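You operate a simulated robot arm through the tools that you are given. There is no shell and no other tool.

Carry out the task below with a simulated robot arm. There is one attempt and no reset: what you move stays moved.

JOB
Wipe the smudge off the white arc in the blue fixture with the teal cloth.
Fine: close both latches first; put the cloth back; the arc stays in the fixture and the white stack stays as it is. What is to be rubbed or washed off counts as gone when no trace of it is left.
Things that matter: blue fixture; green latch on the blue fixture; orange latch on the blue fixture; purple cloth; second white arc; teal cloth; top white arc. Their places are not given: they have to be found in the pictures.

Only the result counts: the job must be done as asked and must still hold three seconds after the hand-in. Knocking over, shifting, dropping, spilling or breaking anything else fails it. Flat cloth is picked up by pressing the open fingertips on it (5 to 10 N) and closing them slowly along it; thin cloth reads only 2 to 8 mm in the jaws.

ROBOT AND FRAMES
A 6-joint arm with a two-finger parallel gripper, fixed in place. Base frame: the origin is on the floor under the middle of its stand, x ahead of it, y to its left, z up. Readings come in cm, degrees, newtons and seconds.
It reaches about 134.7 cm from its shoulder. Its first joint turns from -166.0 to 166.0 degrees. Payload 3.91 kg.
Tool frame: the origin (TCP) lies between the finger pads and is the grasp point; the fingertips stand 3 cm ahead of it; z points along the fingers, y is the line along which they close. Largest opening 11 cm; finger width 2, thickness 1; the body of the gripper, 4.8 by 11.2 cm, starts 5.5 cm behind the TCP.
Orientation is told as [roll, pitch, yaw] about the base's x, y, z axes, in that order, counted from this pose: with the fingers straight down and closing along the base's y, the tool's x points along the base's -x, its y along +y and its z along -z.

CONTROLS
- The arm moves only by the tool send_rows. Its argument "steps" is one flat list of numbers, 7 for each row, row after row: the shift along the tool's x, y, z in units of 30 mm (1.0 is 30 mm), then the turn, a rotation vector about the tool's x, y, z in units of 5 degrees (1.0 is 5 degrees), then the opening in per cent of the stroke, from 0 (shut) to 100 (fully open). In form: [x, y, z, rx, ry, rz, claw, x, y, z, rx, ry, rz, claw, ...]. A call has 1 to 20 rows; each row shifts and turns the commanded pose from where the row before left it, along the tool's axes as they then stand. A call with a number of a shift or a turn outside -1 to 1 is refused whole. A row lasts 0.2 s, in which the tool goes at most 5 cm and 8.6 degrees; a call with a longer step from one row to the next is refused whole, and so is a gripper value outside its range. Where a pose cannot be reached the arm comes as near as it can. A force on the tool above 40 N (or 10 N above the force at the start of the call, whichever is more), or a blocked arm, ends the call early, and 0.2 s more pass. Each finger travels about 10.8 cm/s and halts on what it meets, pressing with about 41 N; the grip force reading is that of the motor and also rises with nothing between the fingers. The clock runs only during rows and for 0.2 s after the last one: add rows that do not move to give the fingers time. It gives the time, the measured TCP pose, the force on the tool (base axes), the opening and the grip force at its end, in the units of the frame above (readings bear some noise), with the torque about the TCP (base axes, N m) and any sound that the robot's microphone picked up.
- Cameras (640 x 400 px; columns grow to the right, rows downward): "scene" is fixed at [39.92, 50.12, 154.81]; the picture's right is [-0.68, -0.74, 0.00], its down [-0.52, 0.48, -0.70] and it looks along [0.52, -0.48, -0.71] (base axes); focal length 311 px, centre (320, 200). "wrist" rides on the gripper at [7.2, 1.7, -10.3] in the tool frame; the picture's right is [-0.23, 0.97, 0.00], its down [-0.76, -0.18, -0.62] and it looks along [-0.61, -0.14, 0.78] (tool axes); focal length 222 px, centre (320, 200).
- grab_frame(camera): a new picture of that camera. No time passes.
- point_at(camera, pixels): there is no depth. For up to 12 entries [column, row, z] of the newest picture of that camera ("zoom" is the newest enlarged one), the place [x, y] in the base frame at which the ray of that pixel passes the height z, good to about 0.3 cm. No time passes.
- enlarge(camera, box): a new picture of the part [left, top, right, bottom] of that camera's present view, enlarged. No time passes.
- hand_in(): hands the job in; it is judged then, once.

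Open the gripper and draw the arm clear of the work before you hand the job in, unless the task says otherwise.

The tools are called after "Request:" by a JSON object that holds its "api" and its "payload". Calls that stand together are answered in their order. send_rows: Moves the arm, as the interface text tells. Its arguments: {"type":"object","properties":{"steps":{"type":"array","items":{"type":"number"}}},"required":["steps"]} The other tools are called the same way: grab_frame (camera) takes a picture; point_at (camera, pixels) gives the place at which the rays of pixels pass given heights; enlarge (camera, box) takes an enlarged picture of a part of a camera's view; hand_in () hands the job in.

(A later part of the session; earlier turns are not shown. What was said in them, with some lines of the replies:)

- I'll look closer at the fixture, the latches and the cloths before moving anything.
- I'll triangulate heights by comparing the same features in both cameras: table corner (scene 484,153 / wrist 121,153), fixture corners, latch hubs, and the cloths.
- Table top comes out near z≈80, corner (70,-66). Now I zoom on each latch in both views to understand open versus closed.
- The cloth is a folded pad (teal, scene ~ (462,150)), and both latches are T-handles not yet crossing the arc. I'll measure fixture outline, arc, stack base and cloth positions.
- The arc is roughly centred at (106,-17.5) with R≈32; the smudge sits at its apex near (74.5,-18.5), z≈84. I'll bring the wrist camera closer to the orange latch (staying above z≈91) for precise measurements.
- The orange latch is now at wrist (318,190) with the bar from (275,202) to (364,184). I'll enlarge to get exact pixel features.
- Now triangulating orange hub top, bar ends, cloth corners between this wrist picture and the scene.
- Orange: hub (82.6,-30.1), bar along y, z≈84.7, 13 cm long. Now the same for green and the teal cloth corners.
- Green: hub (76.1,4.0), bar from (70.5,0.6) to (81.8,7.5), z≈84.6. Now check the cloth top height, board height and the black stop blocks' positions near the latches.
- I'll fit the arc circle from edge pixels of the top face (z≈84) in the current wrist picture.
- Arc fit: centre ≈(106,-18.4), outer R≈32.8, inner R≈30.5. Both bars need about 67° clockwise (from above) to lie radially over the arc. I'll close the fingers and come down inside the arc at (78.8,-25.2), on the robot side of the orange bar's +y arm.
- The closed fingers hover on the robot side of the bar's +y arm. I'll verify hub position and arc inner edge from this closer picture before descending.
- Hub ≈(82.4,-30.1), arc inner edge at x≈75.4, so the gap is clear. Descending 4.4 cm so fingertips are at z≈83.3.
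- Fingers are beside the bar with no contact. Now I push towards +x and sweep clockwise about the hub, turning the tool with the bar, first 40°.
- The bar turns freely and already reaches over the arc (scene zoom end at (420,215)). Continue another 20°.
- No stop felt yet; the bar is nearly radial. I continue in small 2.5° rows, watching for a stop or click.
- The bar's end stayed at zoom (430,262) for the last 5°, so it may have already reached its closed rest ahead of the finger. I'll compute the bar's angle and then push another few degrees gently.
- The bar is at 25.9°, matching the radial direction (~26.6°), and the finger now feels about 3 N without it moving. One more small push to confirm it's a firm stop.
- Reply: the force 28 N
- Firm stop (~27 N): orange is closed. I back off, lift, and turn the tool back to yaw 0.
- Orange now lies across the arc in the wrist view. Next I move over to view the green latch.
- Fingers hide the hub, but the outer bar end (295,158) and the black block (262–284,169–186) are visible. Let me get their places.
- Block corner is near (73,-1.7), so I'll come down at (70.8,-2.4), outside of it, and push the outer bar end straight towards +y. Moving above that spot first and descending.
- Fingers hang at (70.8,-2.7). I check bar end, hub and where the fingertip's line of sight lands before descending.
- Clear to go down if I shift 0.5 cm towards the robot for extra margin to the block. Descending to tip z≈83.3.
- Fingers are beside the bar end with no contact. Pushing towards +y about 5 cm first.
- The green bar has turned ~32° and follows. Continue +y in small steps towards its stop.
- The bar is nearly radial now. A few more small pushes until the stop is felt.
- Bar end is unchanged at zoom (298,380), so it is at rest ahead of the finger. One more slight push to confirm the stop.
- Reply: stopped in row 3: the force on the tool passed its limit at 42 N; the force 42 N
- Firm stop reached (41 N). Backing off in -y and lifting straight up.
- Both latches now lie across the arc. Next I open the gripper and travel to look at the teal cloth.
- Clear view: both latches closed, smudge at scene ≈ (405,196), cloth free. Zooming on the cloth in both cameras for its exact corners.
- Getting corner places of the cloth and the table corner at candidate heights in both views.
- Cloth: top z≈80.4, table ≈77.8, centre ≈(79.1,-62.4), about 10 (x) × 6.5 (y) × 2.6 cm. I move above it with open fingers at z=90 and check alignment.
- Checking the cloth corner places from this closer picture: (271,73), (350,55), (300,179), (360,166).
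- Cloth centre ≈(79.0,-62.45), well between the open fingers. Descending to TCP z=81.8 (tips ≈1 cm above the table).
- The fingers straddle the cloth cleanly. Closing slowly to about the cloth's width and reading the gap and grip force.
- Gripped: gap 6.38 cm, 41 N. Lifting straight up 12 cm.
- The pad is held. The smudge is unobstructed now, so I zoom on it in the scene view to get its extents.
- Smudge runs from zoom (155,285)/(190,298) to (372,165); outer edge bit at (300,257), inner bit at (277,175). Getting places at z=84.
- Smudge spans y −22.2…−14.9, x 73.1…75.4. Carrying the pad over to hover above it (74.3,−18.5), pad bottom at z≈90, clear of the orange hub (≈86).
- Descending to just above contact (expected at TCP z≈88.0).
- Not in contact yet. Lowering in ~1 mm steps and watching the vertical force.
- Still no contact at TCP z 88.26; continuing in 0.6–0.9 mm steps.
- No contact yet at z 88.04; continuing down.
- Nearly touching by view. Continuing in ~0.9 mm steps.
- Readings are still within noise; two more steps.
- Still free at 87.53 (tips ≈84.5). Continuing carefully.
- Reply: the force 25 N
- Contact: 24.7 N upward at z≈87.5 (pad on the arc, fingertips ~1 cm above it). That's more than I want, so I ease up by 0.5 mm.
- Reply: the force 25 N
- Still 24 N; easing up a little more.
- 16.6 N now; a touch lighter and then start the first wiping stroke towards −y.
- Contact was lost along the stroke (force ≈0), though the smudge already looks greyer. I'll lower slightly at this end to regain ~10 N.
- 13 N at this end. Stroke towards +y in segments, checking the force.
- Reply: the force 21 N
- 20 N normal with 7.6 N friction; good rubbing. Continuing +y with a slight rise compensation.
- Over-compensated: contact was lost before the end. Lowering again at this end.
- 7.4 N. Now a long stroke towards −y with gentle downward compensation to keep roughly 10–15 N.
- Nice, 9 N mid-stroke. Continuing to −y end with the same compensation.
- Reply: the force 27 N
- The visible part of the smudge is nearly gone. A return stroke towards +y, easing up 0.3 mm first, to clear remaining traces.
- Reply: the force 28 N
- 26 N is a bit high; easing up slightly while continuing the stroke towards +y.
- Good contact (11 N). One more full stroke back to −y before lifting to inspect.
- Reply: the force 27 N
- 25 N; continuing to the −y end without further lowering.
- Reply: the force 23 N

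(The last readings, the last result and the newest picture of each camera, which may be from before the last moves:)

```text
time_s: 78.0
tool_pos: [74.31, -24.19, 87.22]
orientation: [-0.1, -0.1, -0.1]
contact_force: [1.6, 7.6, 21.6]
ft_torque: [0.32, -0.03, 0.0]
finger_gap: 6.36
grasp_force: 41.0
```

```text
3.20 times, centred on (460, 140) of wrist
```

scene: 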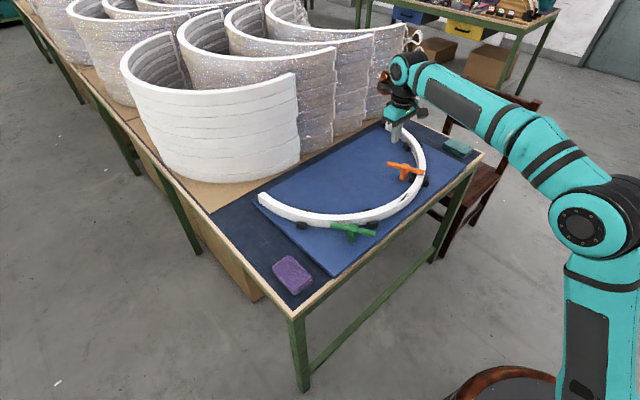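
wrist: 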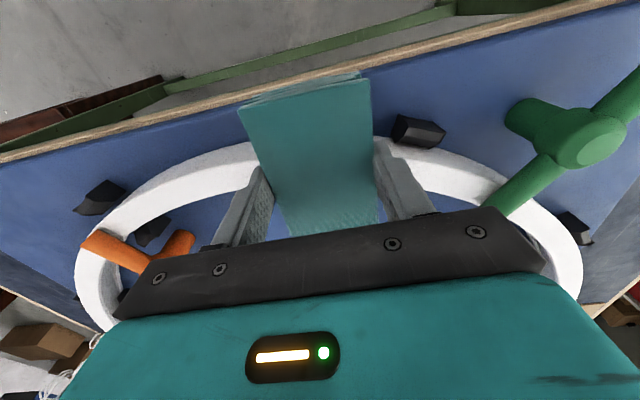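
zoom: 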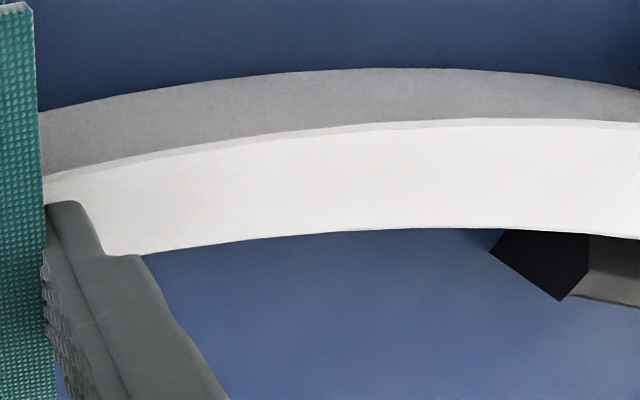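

The visible part is clean. Lifting off and moving towards the cloth's home, so I can inspect the whole smudge area.

Request:
{"api": "send_rows", "payload": {"steps": [0, 0, -0.2, 0, 0, 0, 45, 0, 0, -0.5, 0, 0, 0, 45, 0, 0, -0.7, 0, 0, 0, 45, 0, 0, -0.7, 0, 0, 0, 45, 0, -0.8, 0, 0, 0, 0, 45, 0, -0.8, 0, 0, 0, 0, 45, 0, -0.8, 0, 0, 0, 0, 45, 0, -0.8, 0, 0, 0, 0, 45, 0, -0.8, 0, 0, 0, 0, 45, 0, -0.8, 0, 0, 0, 0, 45, 0, -0.8, 0, 0, 0, 0, 45, 0, -0.8, 0, 0, 0, 0, 45, 0, 0, 0, 0, 0, 0, 45]}}

Request:
{"api": "enlarge", "payload": {"camera": "scene", "box": [384, 180, 432, 210]}}

Request:
{"api": "grab_frame", "payload": {"camera": "wrist"}}

Request:
{"api": "grab_frame", "payload": {"camera": "scene"}}

```text
time_s: 80.8
tool_pos: [74.29, -43.4, 93.53]
orientation: [0.0, 0.1, 0.0]
contact_force: [-0.2, -0.2, 0.2]
ft_torque: [0.01, 0.0, 0.01]
finger_gap: 6.37
grasp_force: 41.1
```

```text
13.33 times, centred on (408, 195) of scene
```

zoom: 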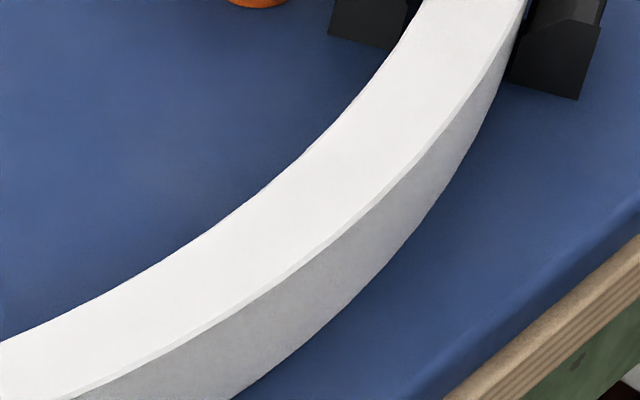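

```text
taken
```

wrist: 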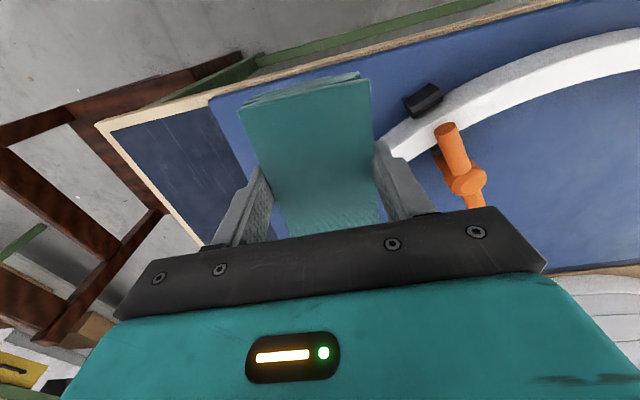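

```text
taken
```

scene: 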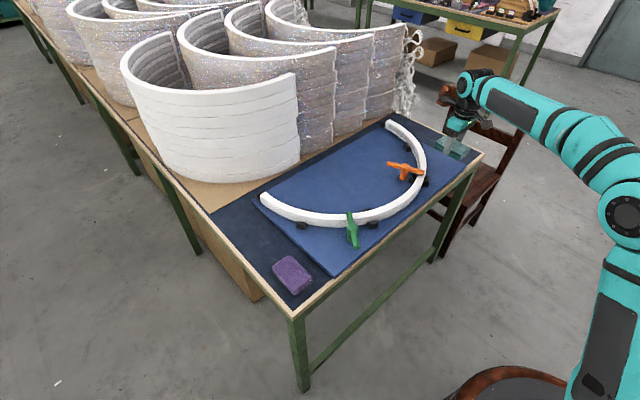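

The smudge is gone in the scene view. Before returning the cloth I want to see the inner edge/wall of the arc, so I move inside the arc and turn the wrist camera by −90° to look back at it.

Request:
{"api": "send_rows", "payload": {"steps": [-0.71, 0.817, -0.116, 0, 0, 0, 45, -0.71, 0.817, -0.116, 0, 0, 0, 45, -0.71, 0.817, -0.116, 0, 0, 0, 45, -0.71, 0.817, -0.116, 0, 0, 0, 45, -0.71, 0.817, -0.116, 0, 0, 0, 45, -0.71, 0.817, -0.116, 0, 0, 0, 45, -0.71, 0.817, -0.116, 0, 0, 0, 45, -0.71, 0.817, -0.116, 0, 0, 0, 45, -0.71, 0.817, -0.116, 0, 0, 0, 45, -0.71, 0.817, -0.116, 0, 0, 0, 45, 0, 0, 0, 0, 0, 0, 45]}}

Request:
{"api": "send_rows", "payload": {"steps": [0, 0, 0, 0, 0, 1, 45, 0, 0, 0, 0, 0, 1, 45, 0, 0, 0, 0, 0, 1, 45, 0, 0, 0, 0, 0, 1, 45, 0, 0, 0, 0, 0, 1, 45, 0, 0, 0, 0, 0, 1, 45, 0, 0, 0, 0, 0, 1, 45, 0, 0, 0, 0, 0, 1, 45, 0, 0, 0, 0, 0, 1, 45, 0, 0, 0, 0, 0, 1, 45, 0, 0, 0, 0, 0, 1, 45, 0, 0, 0, 0, 0, 1, 45, 0, 0, 0, 0, 0, 1, 45, 0, 0, 0, 0, 0, 1, 45, 0, 0, 0, 0, 0, 1, 45, 0, 0, 0, 0, 0, 1, 45, 0, 0, 0, 0, 0, 1, 45, 0, 0, 0, 0, 0, 1, 45, 0, 0, 0, 0, 0, 0, 45]}}

Request:
{"api": "grab_frame", "payload": {"camera": "wrist"}}

```text
time_s: 83.2
tool_pos: [95.36, -18.86, 97.03]
orientation: [-0.2, -0.1, 0.0]
contact_force: [0.3, -0.1, -0.5]
ft_torque: [0.01, -0.01, 0.01]
finger_gap: 6.33
grasp_force: 41.4
```

```text
time_s: 87.2
tool_pos: [95.61, -18.81, 96.91]
orientation: [0.0, -0.2, -90.0]
contact_force: [0.5, -0.2, 0.6]
ft_torque: [0.0, -0.04, 0.01]
finger_gap: 6.4
grasp_force: 41.1
```

```text
taken
```

wrist: 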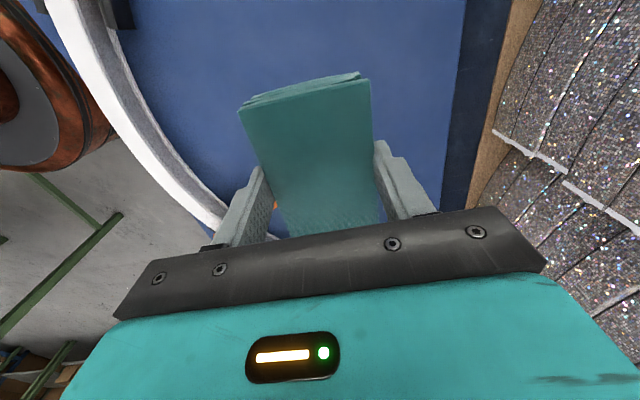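

The arc's inner wall is visible at (100–220, 50–210). Enlarging the former smudge region around (150,150).

Request:
{"api": "enlarge", "payload": {"camera": "wrist", "box": [80, 60, 240, 220]}}

Request:
{"api": "point_at", "payload": {"camera": "wrist", "pixels": [[120, 100, 83.7], [150, 150, 83.7], [180, 185, 83.7]]}}

Request:
{"api": "enlarge", "payload": {"camera": "wrist", "box": [110, 100, 190, 190]}}

```text
2.50 times, centred on (160, 140) of wrist
```

zoom: 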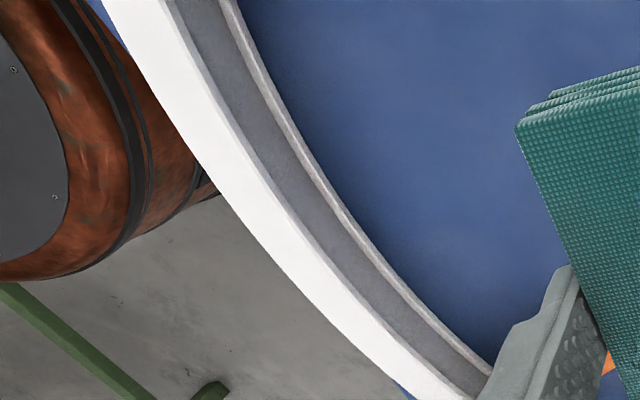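

```text
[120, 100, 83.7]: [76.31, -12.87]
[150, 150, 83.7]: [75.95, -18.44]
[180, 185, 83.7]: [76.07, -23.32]
```

```text
4.44 times, centred on (150, 145) of wrist
```

zoom: 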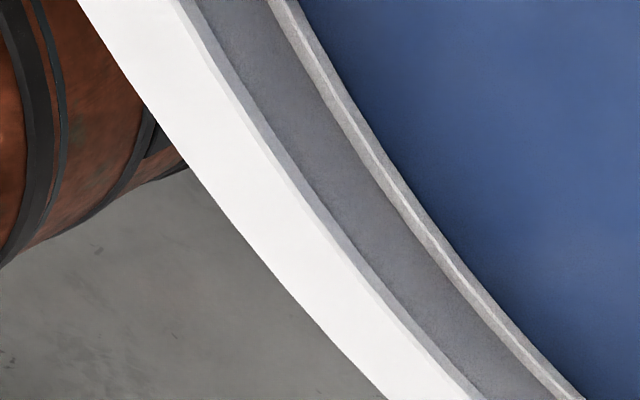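

No trace on top, chamfer or inner wall. Now returning: turn back to yaw 0, then carry the cloth to its home.

Request:
{"api": "send_rows", "payload": {"steps": [0, 0, 0, 0, 0, -1, 45, 0, 0, 0, 0, 0, -1, 45, 0, 0, 0, 0, 0, -1, 45, 0, 0, 0, 0, 0, -1, 45, 0, 0, 0, 0, 0, -1, 45, 0, 0, 0, 0, 0, -1, 45, 0, 0, 0, 0, 0, -1, 45, 0, 0, 0, 0, 0, -1, 45, 0, 0, 0, 0, 0, -1, 45, 0, 0, 0, 0, 0, -1, 45, 0, 0, 0, 0, 0, -1, 45, 0, 0, 0, 0, 0, -1, 45, 0, 0, 0, 0, 0, -1, 45, 0, 0, 0, 0, 0, -1, 45, 0, 0, 0, 0, 0, -1, 45, 0, 0, 0, 0, 0, -1, 45, 0, 0, 0, 0, 0, -1, 45, 0, 0, 0, 0, 0, -1, 45, 0, 0, 0, 0, 0, 0, 45]}}

Request:
{"api": "send_rows", "payload": {"steps": [0.39, -1, 0, 0, 0, 0, 45, 0.39, -1, 0, 0, 0, 0, 45, 0.39, -1, 0, 0, 0, 0, 45, 0.39, -1, 0, 0, 0, 0, 45, 0.39, -1, 0, 0, 0, 0, 45, 0.39, -1, 0, 0, 0, 0, 45, 0.39, -1, 0, 0, 0, 0, 45, 0.39, -1, 0, 0, 0, 0, 45, 0.39, -1, 0, 0, 0, 0, 45, 0.39, -1, 0, 0, 0, 0, 45, 0.39, -1, 0, 0, 0, 0, 45, 0.39, -1, 0, 0, 0, 0, 45, 0.39, -1, 0, 0, 0, 0, 45, 0.39, -1, 0, 0, 0, 0, 45, 0, -0.5, 0, 0, 0, 0, 45, 0, 0, 0, 0, 0, 0, 45]}}

Request:
{"api": "grab_frame", "payload": {"camera": "wrist"}}

```text
time_s: 91.2
tool_pos: [95.49, -18.88, 97.0]
orientation: [-0.1, -0.1, 0.0]
contact_force: [-1.1, -0.1, 0.1]
ft_torque: [-0.02, 0.0, -0.03]
finger_gap: 6.38
grasp_force: 41.0
```

```text
time_s: 94.6
tool_pos: [79.19, -62.4, 97.03]
orientation: [-0.2, -0.1, 0.0]
contact_force: [-0.3, 0.6, -0.7]
ft_torque: [0.02, 0.03, -0.02]
finger_gap: 6.36
grasp_force: 40.9
```

```text
taken
```

wrist: 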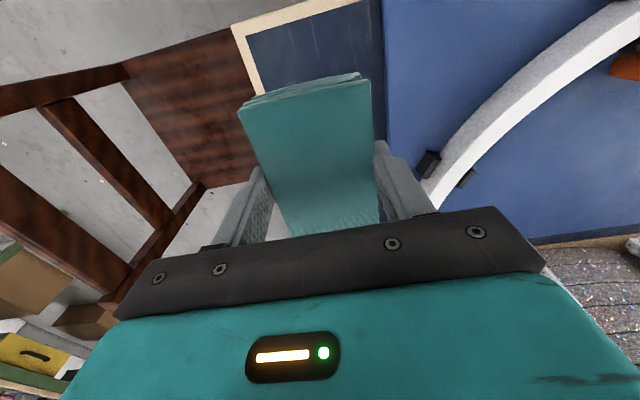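

Above home (79.2,−62.4). Descending to just above the table, correcting x by 1 mm.

Request:
{"api": "send_rows", "payload": {"steps": [0.03, 0.015, 0.6, 0, 0, 0, 45, 0, 0, 0.6, 0, 0, 0, 45, 0, 0, 0.6, 0, 0, 0, 45, 0, 0, 0.6, 0, 0, 0, 45, 0, 0, 0.6, 0, 0, 0, 45, 0, 0, 0.6, 0, 0, 0, 45, 0, 0, 0.5, 0, 0, 0, 45, 0, 0, 0.4, 0, 0, 0, 45, 0, 0, 0.3, 0, 0, 0, 45, 0, 0, 0, 0, 0, 0, 45]}}

```text
time_s: 96.8
tool_pos: [79.14, -62.37, 82.69]
orientation: [-0.2, -0.1, 0.0]
contact_force: [-0.9, -0.4, 0.3]
ft_torque: [0.0, 0.01, -0.05]
finger_gap: 6.36
grasp_force: 41.4
```

Now at 82.69; lowering in 1 mm steps until light contact with the table.

Request:
{"api": "send_rows", "payload": {"steps": [0, 0, 0.07, 0, 0, 0, 45, 0, 0, 0.07, 0, 0, 0, 45, 0, 0, 0.05, 0, 0, 0, 45, 0, 0, 0.03, 0, 0, 0, 45, 0, 0, 0, 0, 0, 0, 45]}}

```text
time_s: 98.0
tool_pos: [79.1, -62.36, 82.01]
orientation: [-0.3, -0.1, 0.0]
contact_force: [-0.1, -0.4, -0.6]
ft_torque: [0.0, 0.01, -0.01]
finger_gap: 6.39
grasp_force: 40.7
```

No contact yet at 82.01; going down in ~0.8 mm steps.

Request:
{"api": "send_rows", "payload": {"steps": [0, 0, 0.03, 0, 0, 0, 45, 0, 0, 0.03, 0, 0, 0, 45, 0, 0, 0, 0, 0, 0, 45]}}

```text
time_s: 98.8
tool_pos: [79.09, -62.31, 81.76]
orientation: [-0.3, -0.2, 0.0]
contact_force: [0.0, 0.5, -0.2]
ft_torque: [0.02, -0.01, 0.02]
finger_gap: 6.37
grasp_force: 41.3
```

Still no contact; another small step or two.

Request:
{"api": "send_rows", "payload": {"steps": [0, 0, 0.025, 0, 0, 0, 45, 0, 0, 0.025, 0, 0, 0, 45, 0, 0, 0, 0, 0, 0, 45]}}

```text
time_s: 99.6
tool_pos: [79.13, -62.37, 81.79]
orientation: [-0.2, 0.0, 0.0]
contact_force: [-0.5, -0.6, -0.1]
ft_torque: [-0.02, -0.02, 0.02]
finger_gap: 6.39
grasp_force: 40.7
```

Continuing down gently.

Request:
{"api": "send_rows", "payload": {"steps": [0, 0, 0.025, 0, 0, 0, 45, 0, 0, 0.025, 0, 0, 0, 45, 0, 0, 0, 0, 0, 0, 45]}}

Request:
{"api": "enlarge", "payload": {"camera": "scene", "box": [430, 120, 494, 160]}}

```text
time_s: 100.4
tool_pos: [79.07, -62.28, 81.54]
orientation: [-0.1, -0.1, 0.0]
contact_force: [-0.2, -0.7, 4.1]
ft_torque: [0.12, 0.23, -0.03]
finger_gap: 6.39
grasp_force: 41.3
```

```text
10.00 times, centred on (462, 140) of scene
```

zoom: 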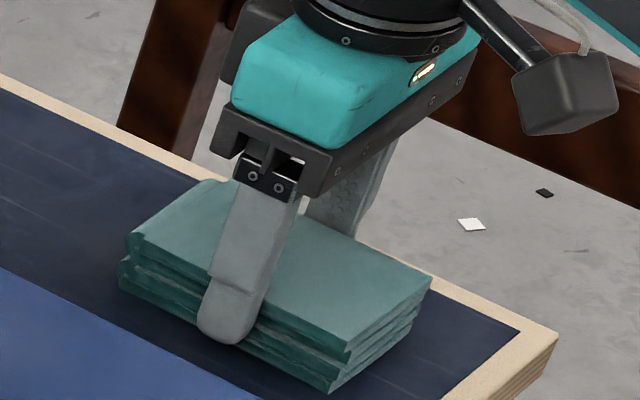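

Light contact (4 N), and the cloth sits within ~1.5 mm of its original corners. Opening slowly.

Request:
{"api": "send_rows", "payload": {"steps": [0, 0, 0, 0, 0, 0, 58, 0, 0, 0, 0, 0, 0, 62, 0, 0, 0, 0, 0, 0, 70, 0, 0, 0, 0, 0, 0, 80, 0, 0, 0, 0, 0, 0, 90, 0, 0, 0, 0, 0, 0, 95, 0, 0, 0, 0, 0, 0, 95]}}

Request:
{"api": "grab_frame", "payload": {"camera": "wrist"}}

```text
time_s: 102.0
tool_pos: [79.15, -62.34, 81.56]
orientation: [-0.2, -0.1, 0.0]
contact_force: [-0.4, 0.6, -1.1]
ft_torque: [0.0, 0.02, -0.02]
finger_gap: 10.44
grasp_force: 0.2
```

```text
taken
```

wrist: 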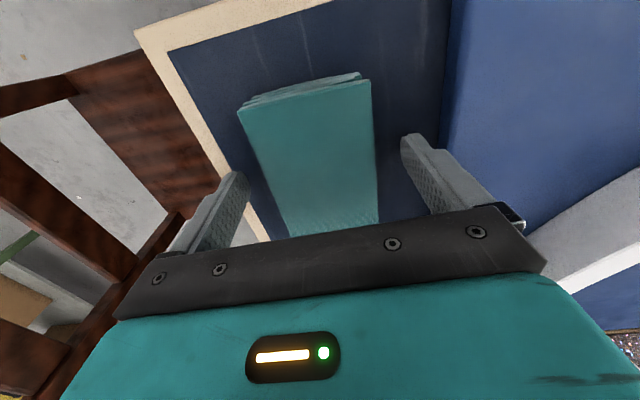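

Released cleanly (gap 10.4, no load). Lifting straight up and then moving back to the starting vantage to inspect the arc, latches and cloth.

Request:
{"api": "send_rows", "payload": {"steps": [0, 0, -0.3, 0, 0, 0, 95, 0, 0, -0.6, 0, 0, 0, 95, 0, 0, -0.8, 0, 0, 0, 95, 0, 0, -0.8, 0, 0, 0, 95, 0, 0, -0.8, 0, 0, 0, 95, 0, 0, -0.8, 0, 0, 0, 95, 0, 0, -0.8, 0, 0, 0, 95, 0, 0, -0.8, 0, 0, 0, 95, 0, 0, 0, 0, 0, 0, 95]}}

Request:
{"api": "send_rows", "payload": {"steps": [0.25, 0.95, 0, 0, 0, 0, 100, 0.25, 0.95, 0, 0, 0, 0, 100, 0.25, 0.95, 0, 0, 0, 0, 100, 0.25, 0.95, 0, 0, 0, 0, 100, 0.25, 0.95, 0, 0, 0, 0, 100, 0.25, 0.95, 0, 0, 0, 0, 100, 0.25, 0.95, 0, 0, 0, 0, 100, 0.25, 0.95, 0, 0, 0, 0, 100, 0.25, 0.95, 0, 0, 0, 0, 100, 0.25, 0.95, 0, 0, 0, 0, 100, 0.25, 0.95, 0, 0, 0, 0, 100, 0.25, 0.95, 0, 0, 0, 0, 100, 0, 0, 0, 0, 0, 0, 100]}}

Request:
{"api": "grab_frame", "payload": {"camera": "wrist"}}

Request:
{"api": "grab_frame", "payload": {"camera": "scene"}}

```text
time_s: 104.0
tool_pos: [79.13, -62.31, 98.61]
orientation: [-0.2, -0.2, 0.0]
contact_force: [-0.6, 0.8, 0.6]
ft_torque: [0.01, 0.04, 0.01]
finger_gap: 10.42
grasp_force: 0.1
```

```text
time_s: 106.8
tool_pos: [70.05, -28.12, 98.51]
orientation: [-0.1, -0.1, 0.0]
contact_force: [-0.2, 0.6, -0.2]
ft_torque: [0.0, -0.02, -0.01]
finger_gap: 11.01
grasp_force: 0.0
```

```text
taken
```

wrist: 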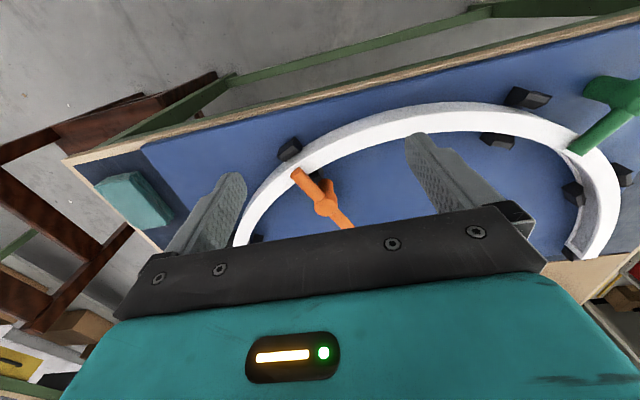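

```text
taken
```

scene: 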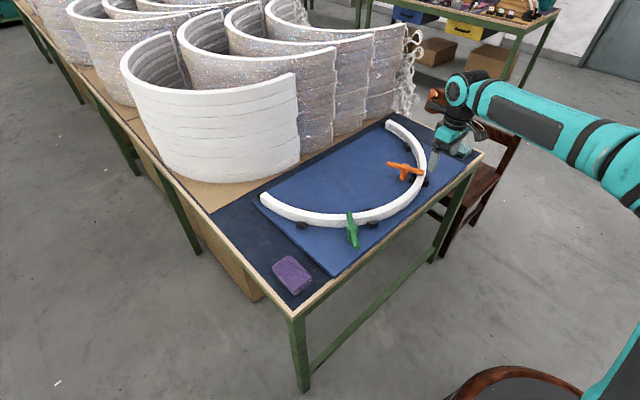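

Zooming on the former smudge area, the latches and the cloth to check the final state.

Request:
{"api": "enlarge", "payload": {"camera": "wrist", "box": [320, 80, 480, 180]}}

Request:
{"api": "enlarge", "payload": {"camera": "scene", "box": [310, 150, 438, 250]}}

Request:
{"api": "enlarge", "payload": {"camera": "wrist", "box": [60, 140, 220, 240]}}

Request:
{"api": "enlarge", "payload": {"camera": "scene", "box": [240, 100, 500, 300]}}

```text
4.00 times, centred on (400, 130) of wrist
```

zoom: 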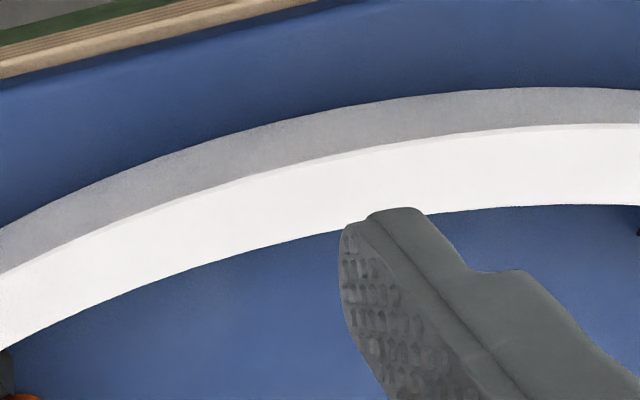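

```text
4.00 times, centred on (374, 200) of scene
```

zoom: 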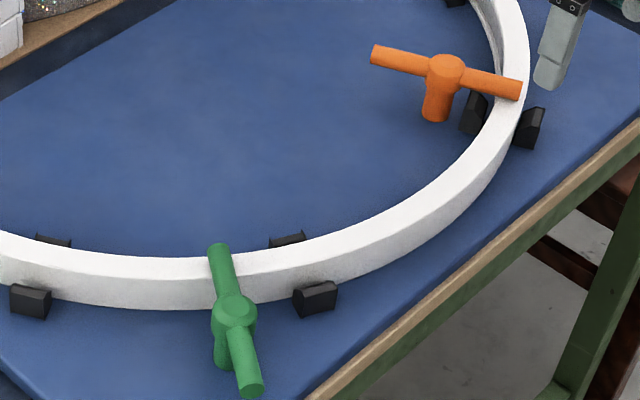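

```text
4.00 times, centred on (140, 190) of wrist
```

zoom: 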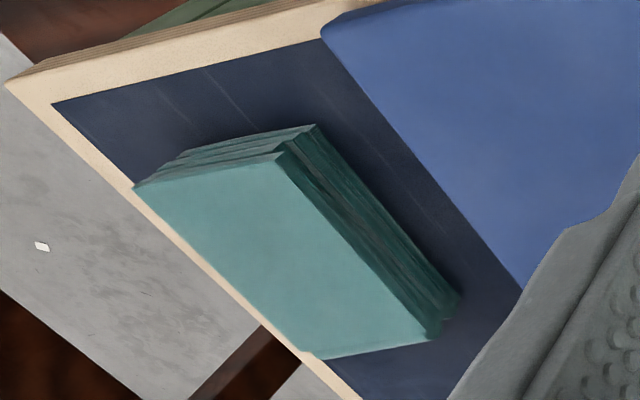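

```text
2.00 times, centred on (370, 200) of scene
```

zoom: 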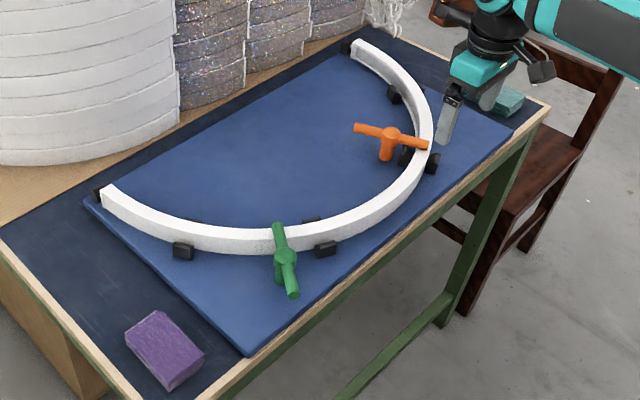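

Smudge gone, latches closed, cloth home. The arc's left end seems to sit a few mm from its end block compared with the first picture; I'll zoom in on both ends.

Request:
{"api": "enlarge", "payload": {"camera": "scene", "box": [244, 175, 308, 215]}}

Request:
{"api": "enlarge", "payload": {"camera": "scene", "box": [370, 105, 434, 145]}}

Request:
{"api": "enlarge", "payload": {"camera": "scene", "box": [410, 155, 442, 195]}}

```text
10.00 times, centred on (276, 195) of scene
```

zoom: 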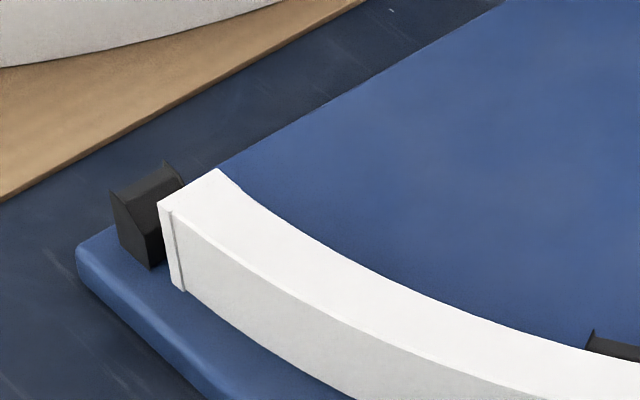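

```text
10.00 times, centred on (402, 125) of scene
```

zoom: 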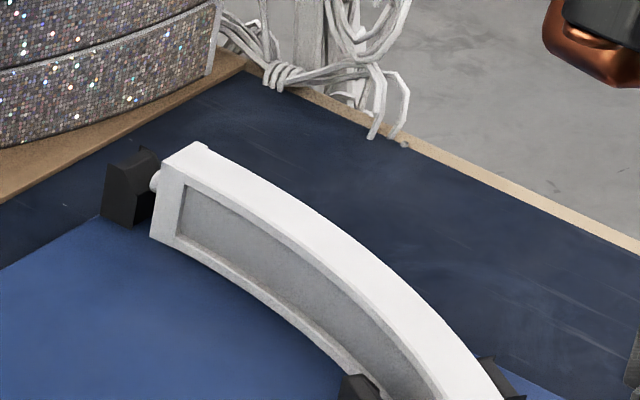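

```text
10.00 times, centred on (426, 175) of scene
```

zoom: 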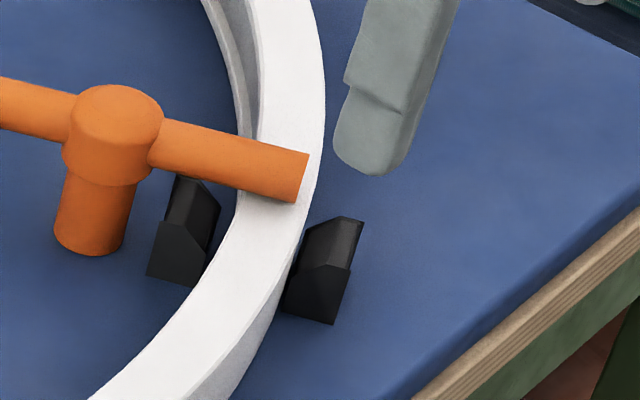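

The arc is still seated between its blocks (only a few mm of play), no trace of the smudge remains, latches lie across it, and cloth, purple cloth and stack are in place. Drawing the arm up and clear to the starting pose.

Request:
{"api": "send_rows", "payload": {"steps": [0.237, 0.193, -0.667, 0, 0, 0, 100, 0.237, 0.193, -0.667, 0, 0, 0, 100, 0.237, 0.193, -0.667, 0, 0, 0, 100, 0.237, 0.193, -0.667, 0, 0, 0, 100, 0.237, 0.193, -0.667, 0, 0, 0, 100, 0.237, 0.193, -0.667, 0, 0, 0, 100, 0, 0, 0, 0, 0, 0, 100, 0, 0, 0, 0, 0, 0, 100]}}

Request:
{"api": "grab_frame", "payload": {"camera": "wrist"}}

Request:
{"api": "enlarge", "payload": {"camera": "scene", "box": [384, 180, 432, 210]}}

Request:
{"api": "enlarge", "payload": {"camera": "wrist", "box": [240, 100, 400, 200]}}

```text
time_s: 108.6
tool_pos: [65.8, -24.56, 110.72]
orientation: [-0.2, -0.1, 0.1]
contact_force: [-0.6, -0.2, -0.5]
ft_torque: [0.01, 0.03, 0.0]
finger_gap: 11.0
grasp_force: 0.0
```

```text
taken
```

wrist: 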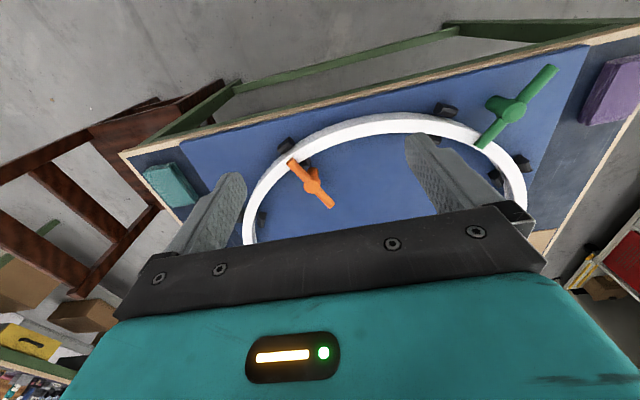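

```text
13.33 times, centred on (408, 195) of scene
```

zoom: 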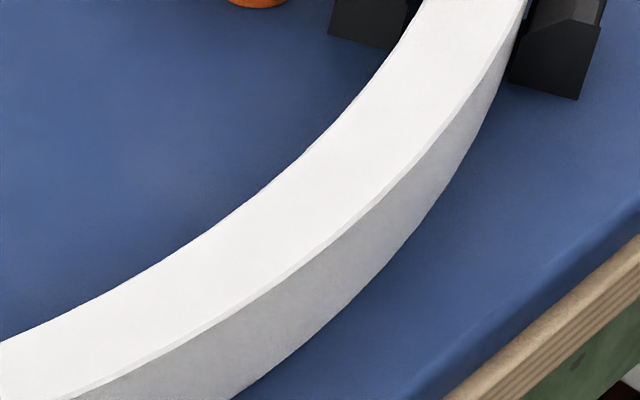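

```text
4.00 times, centred on (320, 150) of wrist
```

zoom: 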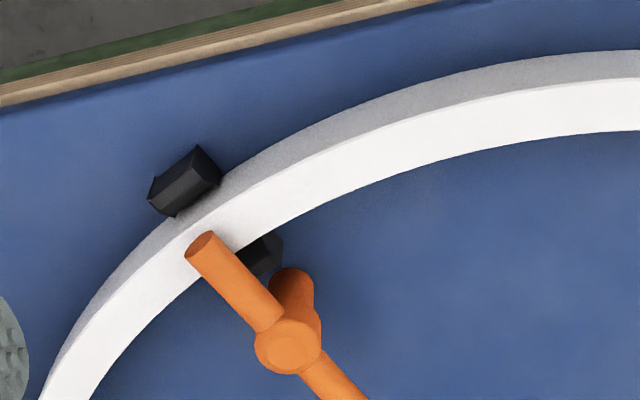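

From the same viewpoint as the start, the arc matches its initial position within a few millimetres. It is spotless, both latches cross it, and the cloth is back at (170,185) as before. The arm is clear with the gripper open, so I hand in.

Request:
{"api": "hand_in", "payload": {}}

```text
The job is handed in.
```

The smudge is off the white arc and the job is handed in; I don't have the verdict yet. Checked from the scene camera and from the wrist camera on both sides of the arc, no trace shows on the top, the edges or the walls.

- **Latches:** I closed both before wiping. Orange and green each turned until they hit a firm stop and now lie across the arc.
- **Teal cloth:** it is back in its place, within about 1.5 mm of where it started.
- **Arc:** it is still seated between the fixture's blocks. Rubbing slid it a few millimetres, at most about 5 mm, within the play of the fixture, and I left it there.
- **Everything else:** the white stack and the purple cloth were not touched. The gripper is open and the arm is back at its starting pose.
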